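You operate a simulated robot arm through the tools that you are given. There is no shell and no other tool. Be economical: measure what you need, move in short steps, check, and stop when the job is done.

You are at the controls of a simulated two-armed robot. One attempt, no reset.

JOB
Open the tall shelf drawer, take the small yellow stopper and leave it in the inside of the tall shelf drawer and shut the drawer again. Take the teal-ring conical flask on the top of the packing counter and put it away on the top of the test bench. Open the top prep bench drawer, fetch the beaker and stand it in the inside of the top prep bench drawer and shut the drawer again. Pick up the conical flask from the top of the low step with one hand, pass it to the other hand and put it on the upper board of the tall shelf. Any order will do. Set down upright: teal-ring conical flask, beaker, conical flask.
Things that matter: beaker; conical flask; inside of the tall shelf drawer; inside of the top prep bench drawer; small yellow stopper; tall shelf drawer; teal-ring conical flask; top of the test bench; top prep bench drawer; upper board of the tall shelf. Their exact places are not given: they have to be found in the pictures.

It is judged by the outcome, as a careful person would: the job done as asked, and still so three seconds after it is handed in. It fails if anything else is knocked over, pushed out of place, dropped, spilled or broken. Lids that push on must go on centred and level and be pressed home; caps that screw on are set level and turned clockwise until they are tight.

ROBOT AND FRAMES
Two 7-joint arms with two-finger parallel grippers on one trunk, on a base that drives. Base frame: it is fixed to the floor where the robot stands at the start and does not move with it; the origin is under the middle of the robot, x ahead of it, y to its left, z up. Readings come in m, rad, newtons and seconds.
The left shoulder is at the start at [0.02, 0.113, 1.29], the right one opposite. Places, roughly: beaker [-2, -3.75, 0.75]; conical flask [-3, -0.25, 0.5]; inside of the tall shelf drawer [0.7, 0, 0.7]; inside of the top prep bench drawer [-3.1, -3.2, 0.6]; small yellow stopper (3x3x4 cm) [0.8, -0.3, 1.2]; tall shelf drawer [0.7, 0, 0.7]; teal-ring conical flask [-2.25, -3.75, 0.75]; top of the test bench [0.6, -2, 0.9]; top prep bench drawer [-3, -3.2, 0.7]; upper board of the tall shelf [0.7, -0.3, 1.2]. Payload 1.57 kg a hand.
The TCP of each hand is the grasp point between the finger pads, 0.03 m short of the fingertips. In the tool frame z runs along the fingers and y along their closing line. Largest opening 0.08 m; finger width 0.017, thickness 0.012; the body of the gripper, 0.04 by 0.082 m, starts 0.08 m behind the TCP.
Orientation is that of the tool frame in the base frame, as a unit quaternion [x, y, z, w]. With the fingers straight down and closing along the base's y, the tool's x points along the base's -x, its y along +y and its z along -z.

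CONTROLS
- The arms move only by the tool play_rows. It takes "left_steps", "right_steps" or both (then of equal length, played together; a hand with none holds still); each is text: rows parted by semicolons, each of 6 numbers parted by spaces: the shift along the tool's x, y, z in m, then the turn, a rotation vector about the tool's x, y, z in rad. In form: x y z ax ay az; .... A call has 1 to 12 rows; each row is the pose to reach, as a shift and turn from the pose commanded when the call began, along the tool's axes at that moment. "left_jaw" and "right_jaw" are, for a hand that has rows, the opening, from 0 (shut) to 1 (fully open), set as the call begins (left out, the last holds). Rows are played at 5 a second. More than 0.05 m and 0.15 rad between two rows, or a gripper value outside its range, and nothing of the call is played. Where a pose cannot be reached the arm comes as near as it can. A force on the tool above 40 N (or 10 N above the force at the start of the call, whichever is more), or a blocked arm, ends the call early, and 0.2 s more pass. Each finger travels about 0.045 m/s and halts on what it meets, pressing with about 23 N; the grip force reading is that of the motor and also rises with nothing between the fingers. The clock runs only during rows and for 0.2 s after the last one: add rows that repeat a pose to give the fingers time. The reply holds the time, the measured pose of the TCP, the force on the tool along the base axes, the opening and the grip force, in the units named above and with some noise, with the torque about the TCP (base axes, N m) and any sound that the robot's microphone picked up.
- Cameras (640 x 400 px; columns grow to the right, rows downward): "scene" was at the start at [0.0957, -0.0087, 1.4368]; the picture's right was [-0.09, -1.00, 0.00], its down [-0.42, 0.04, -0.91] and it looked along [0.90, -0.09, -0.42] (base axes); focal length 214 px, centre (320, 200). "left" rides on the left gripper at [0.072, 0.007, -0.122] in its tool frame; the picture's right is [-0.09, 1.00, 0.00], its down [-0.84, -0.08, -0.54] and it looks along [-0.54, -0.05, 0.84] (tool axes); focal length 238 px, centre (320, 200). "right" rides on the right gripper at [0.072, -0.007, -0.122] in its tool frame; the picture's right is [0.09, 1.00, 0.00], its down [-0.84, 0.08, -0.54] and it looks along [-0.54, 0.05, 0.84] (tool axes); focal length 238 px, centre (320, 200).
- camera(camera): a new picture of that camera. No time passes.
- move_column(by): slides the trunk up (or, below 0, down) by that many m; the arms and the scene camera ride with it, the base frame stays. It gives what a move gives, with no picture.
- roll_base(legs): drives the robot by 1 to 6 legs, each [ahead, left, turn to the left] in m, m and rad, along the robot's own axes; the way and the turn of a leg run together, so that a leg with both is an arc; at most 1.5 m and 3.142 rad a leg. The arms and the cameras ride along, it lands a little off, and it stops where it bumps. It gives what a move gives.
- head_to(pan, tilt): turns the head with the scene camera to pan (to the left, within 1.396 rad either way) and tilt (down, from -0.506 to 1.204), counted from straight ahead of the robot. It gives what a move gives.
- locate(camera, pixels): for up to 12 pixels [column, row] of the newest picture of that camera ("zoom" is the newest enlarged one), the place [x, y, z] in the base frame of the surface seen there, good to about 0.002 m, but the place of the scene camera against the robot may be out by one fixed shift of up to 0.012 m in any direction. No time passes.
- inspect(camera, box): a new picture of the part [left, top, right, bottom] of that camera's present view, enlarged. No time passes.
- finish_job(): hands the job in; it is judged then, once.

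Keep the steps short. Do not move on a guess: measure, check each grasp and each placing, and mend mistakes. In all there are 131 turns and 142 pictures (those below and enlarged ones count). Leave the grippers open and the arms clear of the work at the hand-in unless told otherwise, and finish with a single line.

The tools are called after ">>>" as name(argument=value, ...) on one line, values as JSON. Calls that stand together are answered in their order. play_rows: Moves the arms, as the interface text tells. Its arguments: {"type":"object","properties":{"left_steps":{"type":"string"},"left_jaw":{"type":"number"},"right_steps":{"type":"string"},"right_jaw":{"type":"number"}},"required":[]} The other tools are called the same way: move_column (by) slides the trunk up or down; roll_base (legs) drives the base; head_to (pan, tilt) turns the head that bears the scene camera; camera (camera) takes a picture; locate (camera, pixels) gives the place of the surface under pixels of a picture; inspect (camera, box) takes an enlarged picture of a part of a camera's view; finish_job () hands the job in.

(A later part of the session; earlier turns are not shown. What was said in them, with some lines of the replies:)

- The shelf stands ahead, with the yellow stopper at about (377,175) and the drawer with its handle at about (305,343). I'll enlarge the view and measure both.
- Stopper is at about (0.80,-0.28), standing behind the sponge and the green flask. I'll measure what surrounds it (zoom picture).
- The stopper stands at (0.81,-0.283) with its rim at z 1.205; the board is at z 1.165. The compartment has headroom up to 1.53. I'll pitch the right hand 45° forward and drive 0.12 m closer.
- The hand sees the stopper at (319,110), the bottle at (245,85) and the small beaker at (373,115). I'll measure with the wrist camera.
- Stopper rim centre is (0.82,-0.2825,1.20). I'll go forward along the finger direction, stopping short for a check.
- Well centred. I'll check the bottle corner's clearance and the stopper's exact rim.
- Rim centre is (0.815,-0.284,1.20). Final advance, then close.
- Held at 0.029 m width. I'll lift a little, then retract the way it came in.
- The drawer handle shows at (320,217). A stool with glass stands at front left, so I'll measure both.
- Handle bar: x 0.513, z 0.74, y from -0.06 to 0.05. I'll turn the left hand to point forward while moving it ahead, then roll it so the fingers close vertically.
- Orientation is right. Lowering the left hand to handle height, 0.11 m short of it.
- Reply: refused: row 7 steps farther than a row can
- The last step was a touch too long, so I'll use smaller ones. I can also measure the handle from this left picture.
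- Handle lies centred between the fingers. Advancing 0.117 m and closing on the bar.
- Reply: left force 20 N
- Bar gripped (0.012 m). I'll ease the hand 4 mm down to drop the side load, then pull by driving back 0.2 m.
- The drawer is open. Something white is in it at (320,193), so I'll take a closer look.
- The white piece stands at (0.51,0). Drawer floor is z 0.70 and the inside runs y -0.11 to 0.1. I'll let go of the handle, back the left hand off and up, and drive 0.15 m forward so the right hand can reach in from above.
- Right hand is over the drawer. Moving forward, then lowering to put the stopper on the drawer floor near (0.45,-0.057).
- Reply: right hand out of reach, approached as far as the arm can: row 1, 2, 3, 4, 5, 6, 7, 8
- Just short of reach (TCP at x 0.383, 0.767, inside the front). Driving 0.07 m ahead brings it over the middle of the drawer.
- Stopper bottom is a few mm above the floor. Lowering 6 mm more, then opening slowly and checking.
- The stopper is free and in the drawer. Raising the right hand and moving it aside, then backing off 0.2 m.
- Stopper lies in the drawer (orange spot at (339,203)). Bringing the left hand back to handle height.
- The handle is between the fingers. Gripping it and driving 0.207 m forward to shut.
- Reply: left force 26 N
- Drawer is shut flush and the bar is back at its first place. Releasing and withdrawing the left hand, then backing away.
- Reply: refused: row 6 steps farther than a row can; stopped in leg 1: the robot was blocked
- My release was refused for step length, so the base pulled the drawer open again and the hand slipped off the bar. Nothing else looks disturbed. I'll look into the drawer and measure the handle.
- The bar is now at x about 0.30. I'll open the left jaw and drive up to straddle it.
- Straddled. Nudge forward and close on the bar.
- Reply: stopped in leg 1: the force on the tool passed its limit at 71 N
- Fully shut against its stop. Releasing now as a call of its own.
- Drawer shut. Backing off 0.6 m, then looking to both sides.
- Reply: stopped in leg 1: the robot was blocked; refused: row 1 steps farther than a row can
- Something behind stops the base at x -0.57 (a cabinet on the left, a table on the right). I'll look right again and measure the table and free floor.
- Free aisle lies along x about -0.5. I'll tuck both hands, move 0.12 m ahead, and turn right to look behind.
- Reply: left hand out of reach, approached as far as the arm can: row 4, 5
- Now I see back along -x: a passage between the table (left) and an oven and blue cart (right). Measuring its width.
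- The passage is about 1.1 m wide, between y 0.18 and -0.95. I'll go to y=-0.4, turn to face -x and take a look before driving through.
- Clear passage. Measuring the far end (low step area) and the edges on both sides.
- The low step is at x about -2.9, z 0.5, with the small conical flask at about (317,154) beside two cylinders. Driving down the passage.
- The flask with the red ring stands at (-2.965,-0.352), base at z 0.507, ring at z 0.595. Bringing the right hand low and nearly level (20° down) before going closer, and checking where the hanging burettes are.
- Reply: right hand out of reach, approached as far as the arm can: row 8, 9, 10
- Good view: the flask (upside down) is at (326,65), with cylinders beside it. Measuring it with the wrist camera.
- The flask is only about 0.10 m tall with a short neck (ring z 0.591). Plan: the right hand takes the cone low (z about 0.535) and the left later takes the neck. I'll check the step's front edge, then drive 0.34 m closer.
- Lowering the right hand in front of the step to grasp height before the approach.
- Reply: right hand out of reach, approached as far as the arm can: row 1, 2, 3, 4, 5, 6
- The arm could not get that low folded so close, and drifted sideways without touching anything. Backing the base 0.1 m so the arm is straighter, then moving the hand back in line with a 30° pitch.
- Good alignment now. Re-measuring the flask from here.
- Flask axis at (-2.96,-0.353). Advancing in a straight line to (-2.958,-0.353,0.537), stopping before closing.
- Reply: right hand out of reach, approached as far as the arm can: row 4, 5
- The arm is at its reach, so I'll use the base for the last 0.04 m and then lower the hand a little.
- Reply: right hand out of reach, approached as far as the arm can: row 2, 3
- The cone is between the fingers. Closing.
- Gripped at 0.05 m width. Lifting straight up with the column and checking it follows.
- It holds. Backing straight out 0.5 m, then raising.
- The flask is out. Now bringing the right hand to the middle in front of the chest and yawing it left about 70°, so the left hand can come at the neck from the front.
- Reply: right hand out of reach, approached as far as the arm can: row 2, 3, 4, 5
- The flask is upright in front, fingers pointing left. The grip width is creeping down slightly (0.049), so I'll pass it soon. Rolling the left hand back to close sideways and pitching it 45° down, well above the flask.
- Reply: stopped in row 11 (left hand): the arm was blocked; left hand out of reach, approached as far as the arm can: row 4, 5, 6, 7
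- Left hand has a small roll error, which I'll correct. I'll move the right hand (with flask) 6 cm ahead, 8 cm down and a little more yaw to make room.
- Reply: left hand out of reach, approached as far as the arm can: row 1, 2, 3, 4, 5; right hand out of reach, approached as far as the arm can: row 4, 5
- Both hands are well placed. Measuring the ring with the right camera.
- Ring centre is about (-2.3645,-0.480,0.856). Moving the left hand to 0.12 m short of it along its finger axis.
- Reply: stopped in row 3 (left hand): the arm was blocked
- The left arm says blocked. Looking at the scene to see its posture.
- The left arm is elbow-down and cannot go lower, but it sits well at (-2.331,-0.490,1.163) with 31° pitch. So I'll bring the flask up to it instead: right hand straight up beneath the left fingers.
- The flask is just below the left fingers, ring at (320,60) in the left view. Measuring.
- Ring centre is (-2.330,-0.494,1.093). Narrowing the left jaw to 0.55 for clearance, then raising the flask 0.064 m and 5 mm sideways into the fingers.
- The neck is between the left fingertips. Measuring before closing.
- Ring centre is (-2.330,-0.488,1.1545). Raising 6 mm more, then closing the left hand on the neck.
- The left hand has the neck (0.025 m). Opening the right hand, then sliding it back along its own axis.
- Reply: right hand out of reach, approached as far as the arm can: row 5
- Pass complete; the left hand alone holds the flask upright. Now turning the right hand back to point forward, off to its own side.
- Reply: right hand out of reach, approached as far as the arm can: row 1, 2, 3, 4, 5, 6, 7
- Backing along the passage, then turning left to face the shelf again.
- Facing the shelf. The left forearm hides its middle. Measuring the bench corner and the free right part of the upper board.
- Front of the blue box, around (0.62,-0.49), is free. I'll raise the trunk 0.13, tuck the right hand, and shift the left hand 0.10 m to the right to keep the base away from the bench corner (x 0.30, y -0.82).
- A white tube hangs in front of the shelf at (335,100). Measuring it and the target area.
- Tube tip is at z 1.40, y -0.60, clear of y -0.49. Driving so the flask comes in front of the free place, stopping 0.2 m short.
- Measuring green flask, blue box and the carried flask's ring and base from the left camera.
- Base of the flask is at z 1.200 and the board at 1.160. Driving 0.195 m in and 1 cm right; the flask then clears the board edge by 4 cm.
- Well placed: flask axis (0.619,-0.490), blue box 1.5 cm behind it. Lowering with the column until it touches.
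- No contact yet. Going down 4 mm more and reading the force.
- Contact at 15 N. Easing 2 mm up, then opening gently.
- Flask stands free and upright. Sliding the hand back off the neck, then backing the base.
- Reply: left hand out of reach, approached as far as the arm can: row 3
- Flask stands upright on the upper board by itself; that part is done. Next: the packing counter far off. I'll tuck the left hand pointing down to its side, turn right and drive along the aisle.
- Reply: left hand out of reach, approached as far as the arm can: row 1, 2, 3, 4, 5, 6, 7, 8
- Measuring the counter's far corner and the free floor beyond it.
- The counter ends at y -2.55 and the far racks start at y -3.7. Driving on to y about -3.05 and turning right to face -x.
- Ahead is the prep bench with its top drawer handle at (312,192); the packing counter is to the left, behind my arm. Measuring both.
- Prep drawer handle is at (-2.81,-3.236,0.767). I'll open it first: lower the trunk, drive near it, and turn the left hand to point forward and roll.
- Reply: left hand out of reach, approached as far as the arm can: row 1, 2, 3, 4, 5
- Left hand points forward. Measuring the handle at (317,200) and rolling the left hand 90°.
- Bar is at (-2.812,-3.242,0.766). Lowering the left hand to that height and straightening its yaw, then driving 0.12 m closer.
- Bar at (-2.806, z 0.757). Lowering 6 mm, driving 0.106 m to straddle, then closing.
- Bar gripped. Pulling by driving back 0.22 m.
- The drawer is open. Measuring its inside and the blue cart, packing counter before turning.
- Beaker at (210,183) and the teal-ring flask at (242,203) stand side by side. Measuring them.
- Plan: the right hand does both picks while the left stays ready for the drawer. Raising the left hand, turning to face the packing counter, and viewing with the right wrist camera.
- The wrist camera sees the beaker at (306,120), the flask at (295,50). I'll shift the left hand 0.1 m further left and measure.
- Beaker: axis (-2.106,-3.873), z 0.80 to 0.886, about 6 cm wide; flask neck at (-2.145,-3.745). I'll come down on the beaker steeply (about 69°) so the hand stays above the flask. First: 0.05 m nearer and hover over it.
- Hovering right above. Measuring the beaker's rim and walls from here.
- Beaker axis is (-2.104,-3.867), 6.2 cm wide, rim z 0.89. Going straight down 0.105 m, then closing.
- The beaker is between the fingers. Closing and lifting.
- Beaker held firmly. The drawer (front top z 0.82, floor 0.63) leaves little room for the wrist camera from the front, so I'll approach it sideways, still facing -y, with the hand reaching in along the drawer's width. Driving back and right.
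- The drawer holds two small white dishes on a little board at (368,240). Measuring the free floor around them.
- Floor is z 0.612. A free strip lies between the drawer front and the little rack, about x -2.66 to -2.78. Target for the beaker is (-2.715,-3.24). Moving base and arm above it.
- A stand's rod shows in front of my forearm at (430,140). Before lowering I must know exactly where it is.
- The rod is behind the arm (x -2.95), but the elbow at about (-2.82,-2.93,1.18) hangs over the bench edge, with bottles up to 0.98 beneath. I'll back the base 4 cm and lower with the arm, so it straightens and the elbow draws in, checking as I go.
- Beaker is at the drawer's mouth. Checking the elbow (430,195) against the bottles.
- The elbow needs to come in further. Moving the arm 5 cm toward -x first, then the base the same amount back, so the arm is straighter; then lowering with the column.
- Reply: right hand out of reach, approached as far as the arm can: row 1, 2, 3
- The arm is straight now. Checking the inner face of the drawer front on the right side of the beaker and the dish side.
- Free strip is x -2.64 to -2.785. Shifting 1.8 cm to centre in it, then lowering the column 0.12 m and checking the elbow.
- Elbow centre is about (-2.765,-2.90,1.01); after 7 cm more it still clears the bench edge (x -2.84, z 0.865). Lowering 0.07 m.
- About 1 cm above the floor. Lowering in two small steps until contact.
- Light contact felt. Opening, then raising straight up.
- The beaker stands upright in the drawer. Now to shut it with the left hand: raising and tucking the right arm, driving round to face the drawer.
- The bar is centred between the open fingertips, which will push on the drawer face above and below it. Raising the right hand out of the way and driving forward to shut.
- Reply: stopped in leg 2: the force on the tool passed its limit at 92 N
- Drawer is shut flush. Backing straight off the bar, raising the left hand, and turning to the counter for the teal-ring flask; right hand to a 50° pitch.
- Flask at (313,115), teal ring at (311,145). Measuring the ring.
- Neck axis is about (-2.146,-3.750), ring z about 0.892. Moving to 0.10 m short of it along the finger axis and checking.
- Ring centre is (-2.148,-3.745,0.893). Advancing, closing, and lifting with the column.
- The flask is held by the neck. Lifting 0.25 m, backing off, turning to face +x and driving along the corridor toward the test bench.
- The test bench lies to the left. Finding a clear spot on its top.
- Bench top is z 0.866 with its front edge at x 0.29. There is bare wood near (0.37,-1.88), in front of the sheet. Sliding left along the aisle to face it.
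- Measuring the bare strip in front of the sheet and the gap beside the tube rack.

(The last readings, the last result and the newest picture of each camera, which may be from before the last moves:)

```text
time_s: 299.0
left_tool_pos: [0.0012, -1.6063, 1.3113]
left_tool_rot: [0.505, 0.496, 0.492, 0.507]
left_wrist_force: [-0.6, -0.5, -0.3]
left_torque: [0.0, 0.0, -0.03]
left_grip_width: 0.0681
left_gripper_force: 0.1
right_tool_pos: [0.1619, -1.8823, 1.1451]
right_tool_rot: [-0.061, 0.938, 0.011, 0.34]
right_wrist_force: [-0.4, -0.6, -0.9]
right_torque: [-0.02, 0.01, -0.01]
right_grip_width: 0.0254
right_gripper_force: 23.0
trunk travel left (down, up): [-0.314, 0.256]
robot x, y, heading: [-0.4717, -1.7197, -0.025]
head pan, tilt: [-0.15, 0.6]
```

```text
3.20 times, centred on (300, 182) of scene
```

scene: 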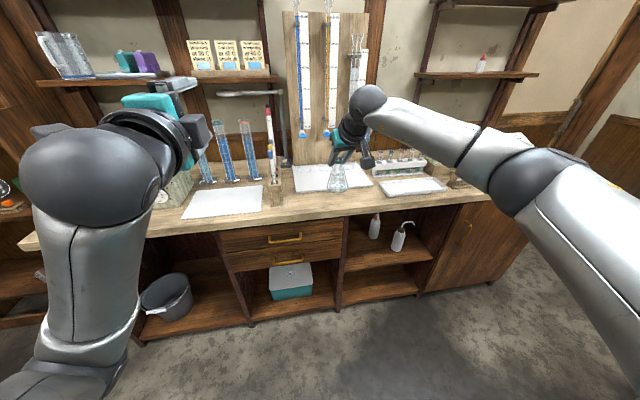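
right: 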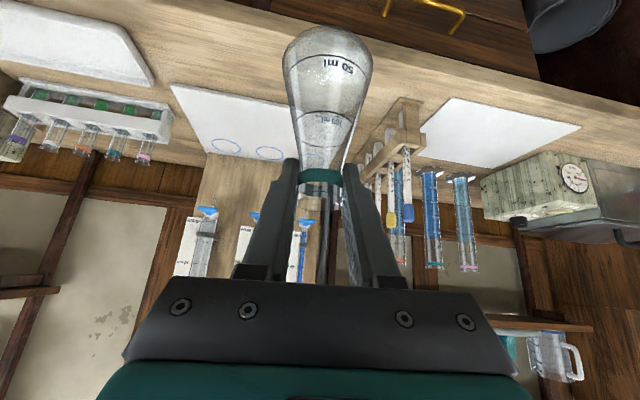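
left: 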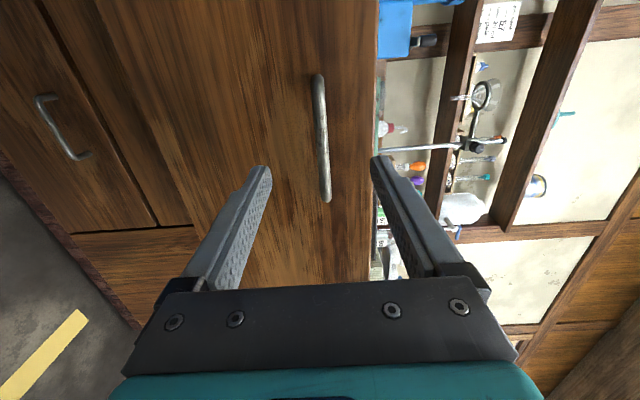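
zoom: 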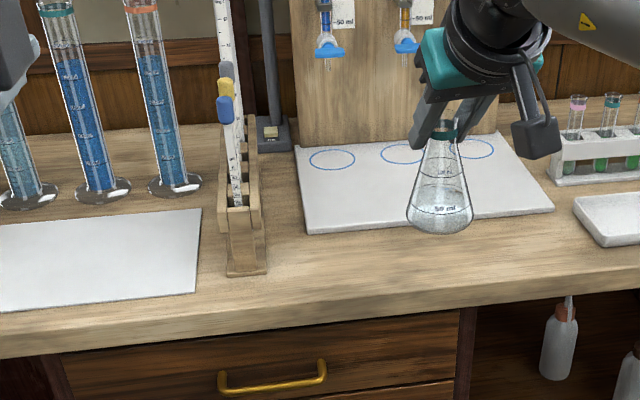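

Bare strip: x 0.295 to 0.435, y -1.70 to -2.1. Target is (0.37,-1.885). Driving 0.208 m ahead and lowering 0.17 m.

>>> roll_base(legs=[[0.206, 0, 0]])

>>> move_column(by=-0.165)

>>> camera(camera="right")

>>> inspect(camera="scene", box=[220, 150, 540, 350])

```text
time_s: 300.7
left_tool_pos: [0.2121, -1.6128, 1.31]
left_tool_rot: [0.506, 0.496, 0.49, 0.507]
left_wrist_force: [-0.5, -0.2, 0.5]
left_torque: [-0.01, -0.02, 0.0]
left_grip_width: 0.0677
left_gripper_force: 0.0
right_tool_pos: [0.372, -1.8884, 1.1446]
right_tool_rot: [-0.06, 0.939, 0.012, 0.339]
right_wrist_force: [-0.1, 0.5, -0.9]
right_torque: [-0.03, 0.0, 0.02]
right_grip_width: 0.0251
right_gripper_force: 23.5
trunk travel left (down, up): [-0.314, 0.256]
robot x, y, heading: [-0.2594, -1.7267, -0.028]
head pan, tilt: [-0.15, 0.6]
```

```text
time_s: 302.6
left_tool_pos: [0.2106, -1.6133, 1.1458]
left_tool_rot: [0.505, 0.496, 0.491, 0.508]
left_wrist_force: [-0.2, 0.6, -0.4]
left_torque: [0.0, -0.01, -0.01]
left_grip_width: 0.0679
left_gripper_force: 0.0
right_tool_pos: [0.3705, -1.8894, 0.9811]
right_tool_rot: [-0.059, 0.938, 0.01, 0.341]
right_wrist_force: [-1.1, -0.8, -1.2]
right_torque: [-0.01, -0.02, 0.0]
right_grip_width: 0.0254
right_gripper_force: 23.3
trunk travel left (down, up): [-0.149, 0.421]
robot x, y, heading: [-0.261, -1.7236, -0.029]
head pan, tilt: [-0.15, 0.6]
```

```text
24 pictures are left
```

right: 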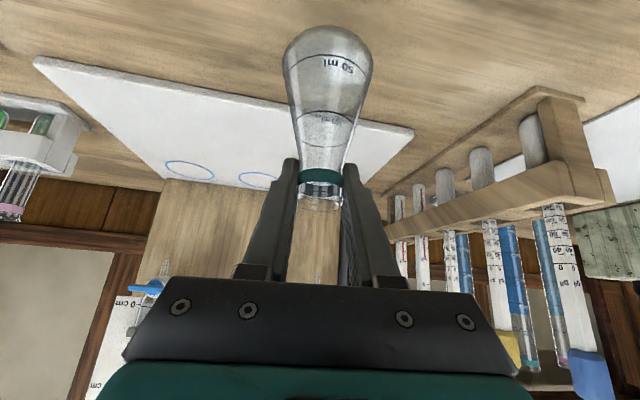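

```text
2.00 times, centred on (380, 250) of scene
```

zoom: 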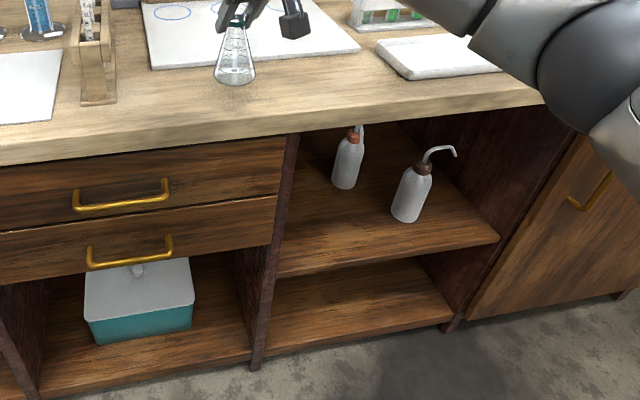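

2 cm above bare wood, clear all round. Lowering gently to contact.

>>> move_column(by=-0.017)

>>> move_column(by=-0.004)

```text
time_s: 303.2
left_tool_pos: [0.2101, -1.6119, 1.1291]
left_tool_rot: [0.505, 0.497, 0.491, 0.507]
left_wrist_force: [-0.3, -1.2, 0.7]
left_torque: [0.01, 0.0, 0.0]
left_grip_width: 0.0681
left_gripper_force: 0.0
right_tool_pos: [0.3718, -1.8885, 0.9621]
right_tool_rot: [-0.06, 0.938, 0.01, 0.341]
right_wrist_force: [-0.1, 0.6, -0.7]
right_torque: [-0.02, 0.01, 0.02]
right_grip_width: 0.0251
right_gripper_force: 23.6
trunk travel left (down, up): [-0.132, 0.438]
robot x, y, heading: [-0.2635, -1.7273, -0.031]
head pan, tilt: [-0.15, 0.6]
```

```text
time_s: 303.7
left_tool_pos: [0.2099, -1.6109, 1.1242]
left_tool_rot: [0.505, 0.496, 0.491, 0.508]
left_wrist_force: [0.3, 0.0, 0.6]
left_torque: [-0.02, 0.02, 0.0]
left_grip_width: 0.068
left_gripper_force: 0.1
right_tool_pos: [0.3734, -1.8884, 0.9599]
right_tool_rot: [-0.059, 0.938, 0.01, 0.341]
right_wrist_force: [-0.1, -0.3, -1.1]
right_torque: [0.03, -0.01, 0.01]
right_grip_width: 0.025
right_gripper_force: 23.0
trunk travel left (down, up): [-0.128, 0.442]
robot x, y, heading: [-0.265, -1.7233, -0.033]
head pan, tilt: [-0.15, 0.6]
```

No contact yet. Two more 3 mm steps.

>>> move_column(by=-0.003)

>>> move_column(by=-0.002)

>>> camera(camera="right")

```text
time_s: 304.2
left_tool_pos: [0.2119, -1.6132, 1.122]
left_tool_rot: [0.505, 0.496, 0.491, 0.508]
left_wrist_force: [-1.0, 0.3, 0.5]
left_torque: [0.0, 0.01, 0.0]
left_grip_width: 0.068
left_gripper_force: 0.0
right_tool_pos: [0.3712, -1.8885, 0.9562]
right_tool_rot: [-0.059, 0.938, 0.011, 0.341]
right_wrist_force: [0.0, -0.5, -1.3]
right_torque: [0.07, -0.04, -0.01]
right_grip_width: 0.0253
right_gripper_force: 23.2
trunk travel left (down, up): [-0.125, 0.445]
robot x, y, heading: [-0.2593, -1.7236, -0.034]
head pan, tilt: [-0.15, 0.6]
```

```text
time_s: 304.8
left_tool_pos: [0.2094, -1.6124, 1.1191]
left_tool_rot: [0.505, 0.496, 0.491, 0.508]
left_wrist_force: [0.0, 0.7, -0.3]
left_torque: [0.02, 0.0, 0.02]
left_grip_width: 0.0679
left_gripper_force: 0.0
right_tool_pos: [0.3708, -1.8877, 0.956]
right_tool_rot: [-0.06, 0.938, 0.012, 0.342]
right_wrist_force: [-0.3, -2.1, 6.4]
right_torque: [0.09, 0.14, 0.03]
right_grip_width: 0.0252
right_gripper_force: 22.8
trunk travel left (down, up): [-0.123, 0.447]
robot x, y, heading: [-0.2589, -1.7284, -0.023]
head pan, tilt: [-0.15, 0.6]
```

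```text
22 pictures are left
```

right: 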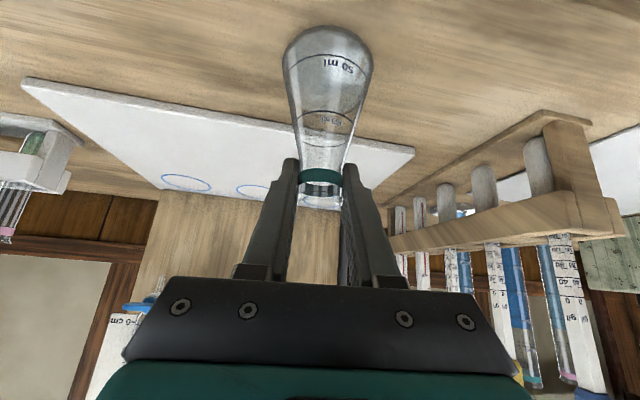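

Contact at 6 N. Opening, then sliding the hand back along its finger axis.

>>> play_rows(right_steps="0 0 0 0 0 0;0 0 0 0 0 0;0 0 0 0 0 0;0 0 0 0 0 0", right_jaw=0.75)

>>> play_rows(right_steps="0 0 -0.03 0 0 0;0 0 -0.06 0 0 0;0 0 -0.09 0 0 0;0 0 -0.12 0 0 0")

>>> camera(camera="right")

```text
time_s: 305.8
left_tool_pos: [0.2114, -1.6123, 1.1194]
left_tool_rot: [0.505, 0.496, 0.491, 0.508]
left_wrist_force: [-0.3, 0.2, -0.1]
left_torque: [-0.01, -0.03, -0.02]
left_grip_width: 0.068
left_gripper_force: 0.0
right_tool_pos: [0.3707, -1.8875, 0.9548]
right_tool_rot: [-0.06, 0.938, 0.011, 0.34]
right_wrist_force: [0.3, 0.3, 1.2]
right_torque: [-0.02, -0.01, 0.0]
right_grip_width: 0.0602
right_gripper_force: 0.0
trunk travel left (down, up): [-0.123, 0.447]
robot x, y, heading: [-0.2603, -1.7196, -0.031]
head pan, tilt: [-0.15, 0.6]
```

```text
time_s: 306.8
left_tool_pos: [0.2101, -1.6135, 1.1198]
left_tool_rot: [0.505, 0.496, 0.49, 0.508]
left_wrist_force: [-0.5, 0.5, 0.5]
left_torque: [0.03, -0.01, 0.01]
left_grip_width: 0.0682
left_gripper_force: 0.1
right_tool_pos: [0.294, -1.8966, 1.0495]
right_tool_rot: [-0.059, 0.939, 0.011, 0.339]
right_wrist_force: [-0.1, 0.0, 0.1]
right_torque: [-0.01, 0.03, -0.02]
right_grip_width: 0.06
right_gripper_force: 0.0
trunk travel left (down, up): [-0.123, 0.447]
robot x, y, heading: [-0.26, -1.7225, -0.031]
head pan, tilt: [-0.15, 0.6]
```

```text
21 pictures are left
```

right: 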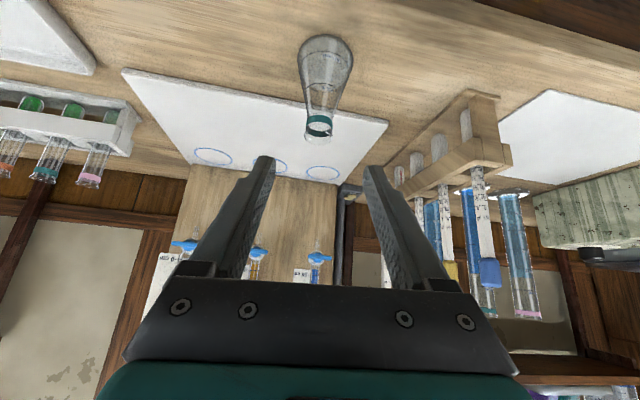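

The teal-ring flask stands upright alone on the bench. Backing away, opening the grippers and taking a last look.

>>> roll_base(legs=[[-0.22, 0, 0]])

>>> play_rows(right_steps="0 0 0 0 0 0;0 0 0 0 0 0;0 0 0 0 0 0", left_steps="0 0 0 0 0 0;0 0 0 0 0 0;0 0 0 0 0 0", right_jaw=1, left_jaw=1)

>>> camera(camera="scene")

```text
time_s: 308.4
left_tool_pos: [-0.01, -1.6046, 1.1206]
left_tool_rot: [0.504, 0.498, 0.492, 0.506]
left_wrist_force: [-0.7, -0.3, -0.6]
left_torque: [-0.01, -0.01, -0.01]
left_grip_width: 0.0679
left_gripper_force: 0.1
right_tool_pos: [0.0764, -1.8868, 1.0482]
right_tool_rot: [-0.062, 0.938, 0.011, 0.341]
right_wrist_force: [-0.3, -1.0, -0.4]
right_torque: [-0.01, -0.04, -0.02]
right_grip_width: 0.0599
right_gripper_force: 0.2
trunk travel left (down, up): [-0.123, 0.447]
robot x, y, heading: [-0.4795, -1.7197, -0.02]
head pan, tilt: [-0.15, 0.6]
```

```text
time_s: 309.2
left_tool_pos: [-0.0092, -1.6043, 1.12]
left_tool_rot: [0.504, 0.497, 0.493, 0.506]
left_wrist_force: [-0.4, 0.4, -0.3]
left_torque: [-0.01, -0.02, -0.06]
left_grip_width: 0.0801
left_gripper_force: 0.0
right_tool_pos: [0.0767, -1.8879, 1.0493]
right_tool_rot: [-0.062, 0.938, 0.012, 0.341]
right_wrist_force: [-0.2, -0.2, -0.8]
right_torque: [0.01, -0.01, 0.0]
right_grip_width: 0.08
right_gripper_force: 0.0
trunk travel left (down, up): [-0.123, 0.447]
robot x, y, heading: [-0.4793, -1.7206, -0.024]
head pan, tilt: [-0.15, 0.6]
```

```text
20 pictures are left
```

scene: 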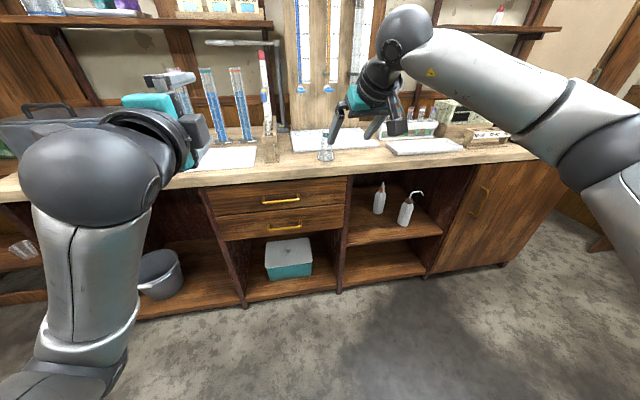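

Everything is in place: the teal-ring flask is upright on the bench, both grippers are open, and the arms are clear. Handing in.

>>> finish_job()

```text
The job is handed in.
```

All four parts are done and handed in, but two things I could not see: the stopper and the beaker after their drawers were shut for the last time. The shelf drawer was also pulled open by mistake once and shut again.
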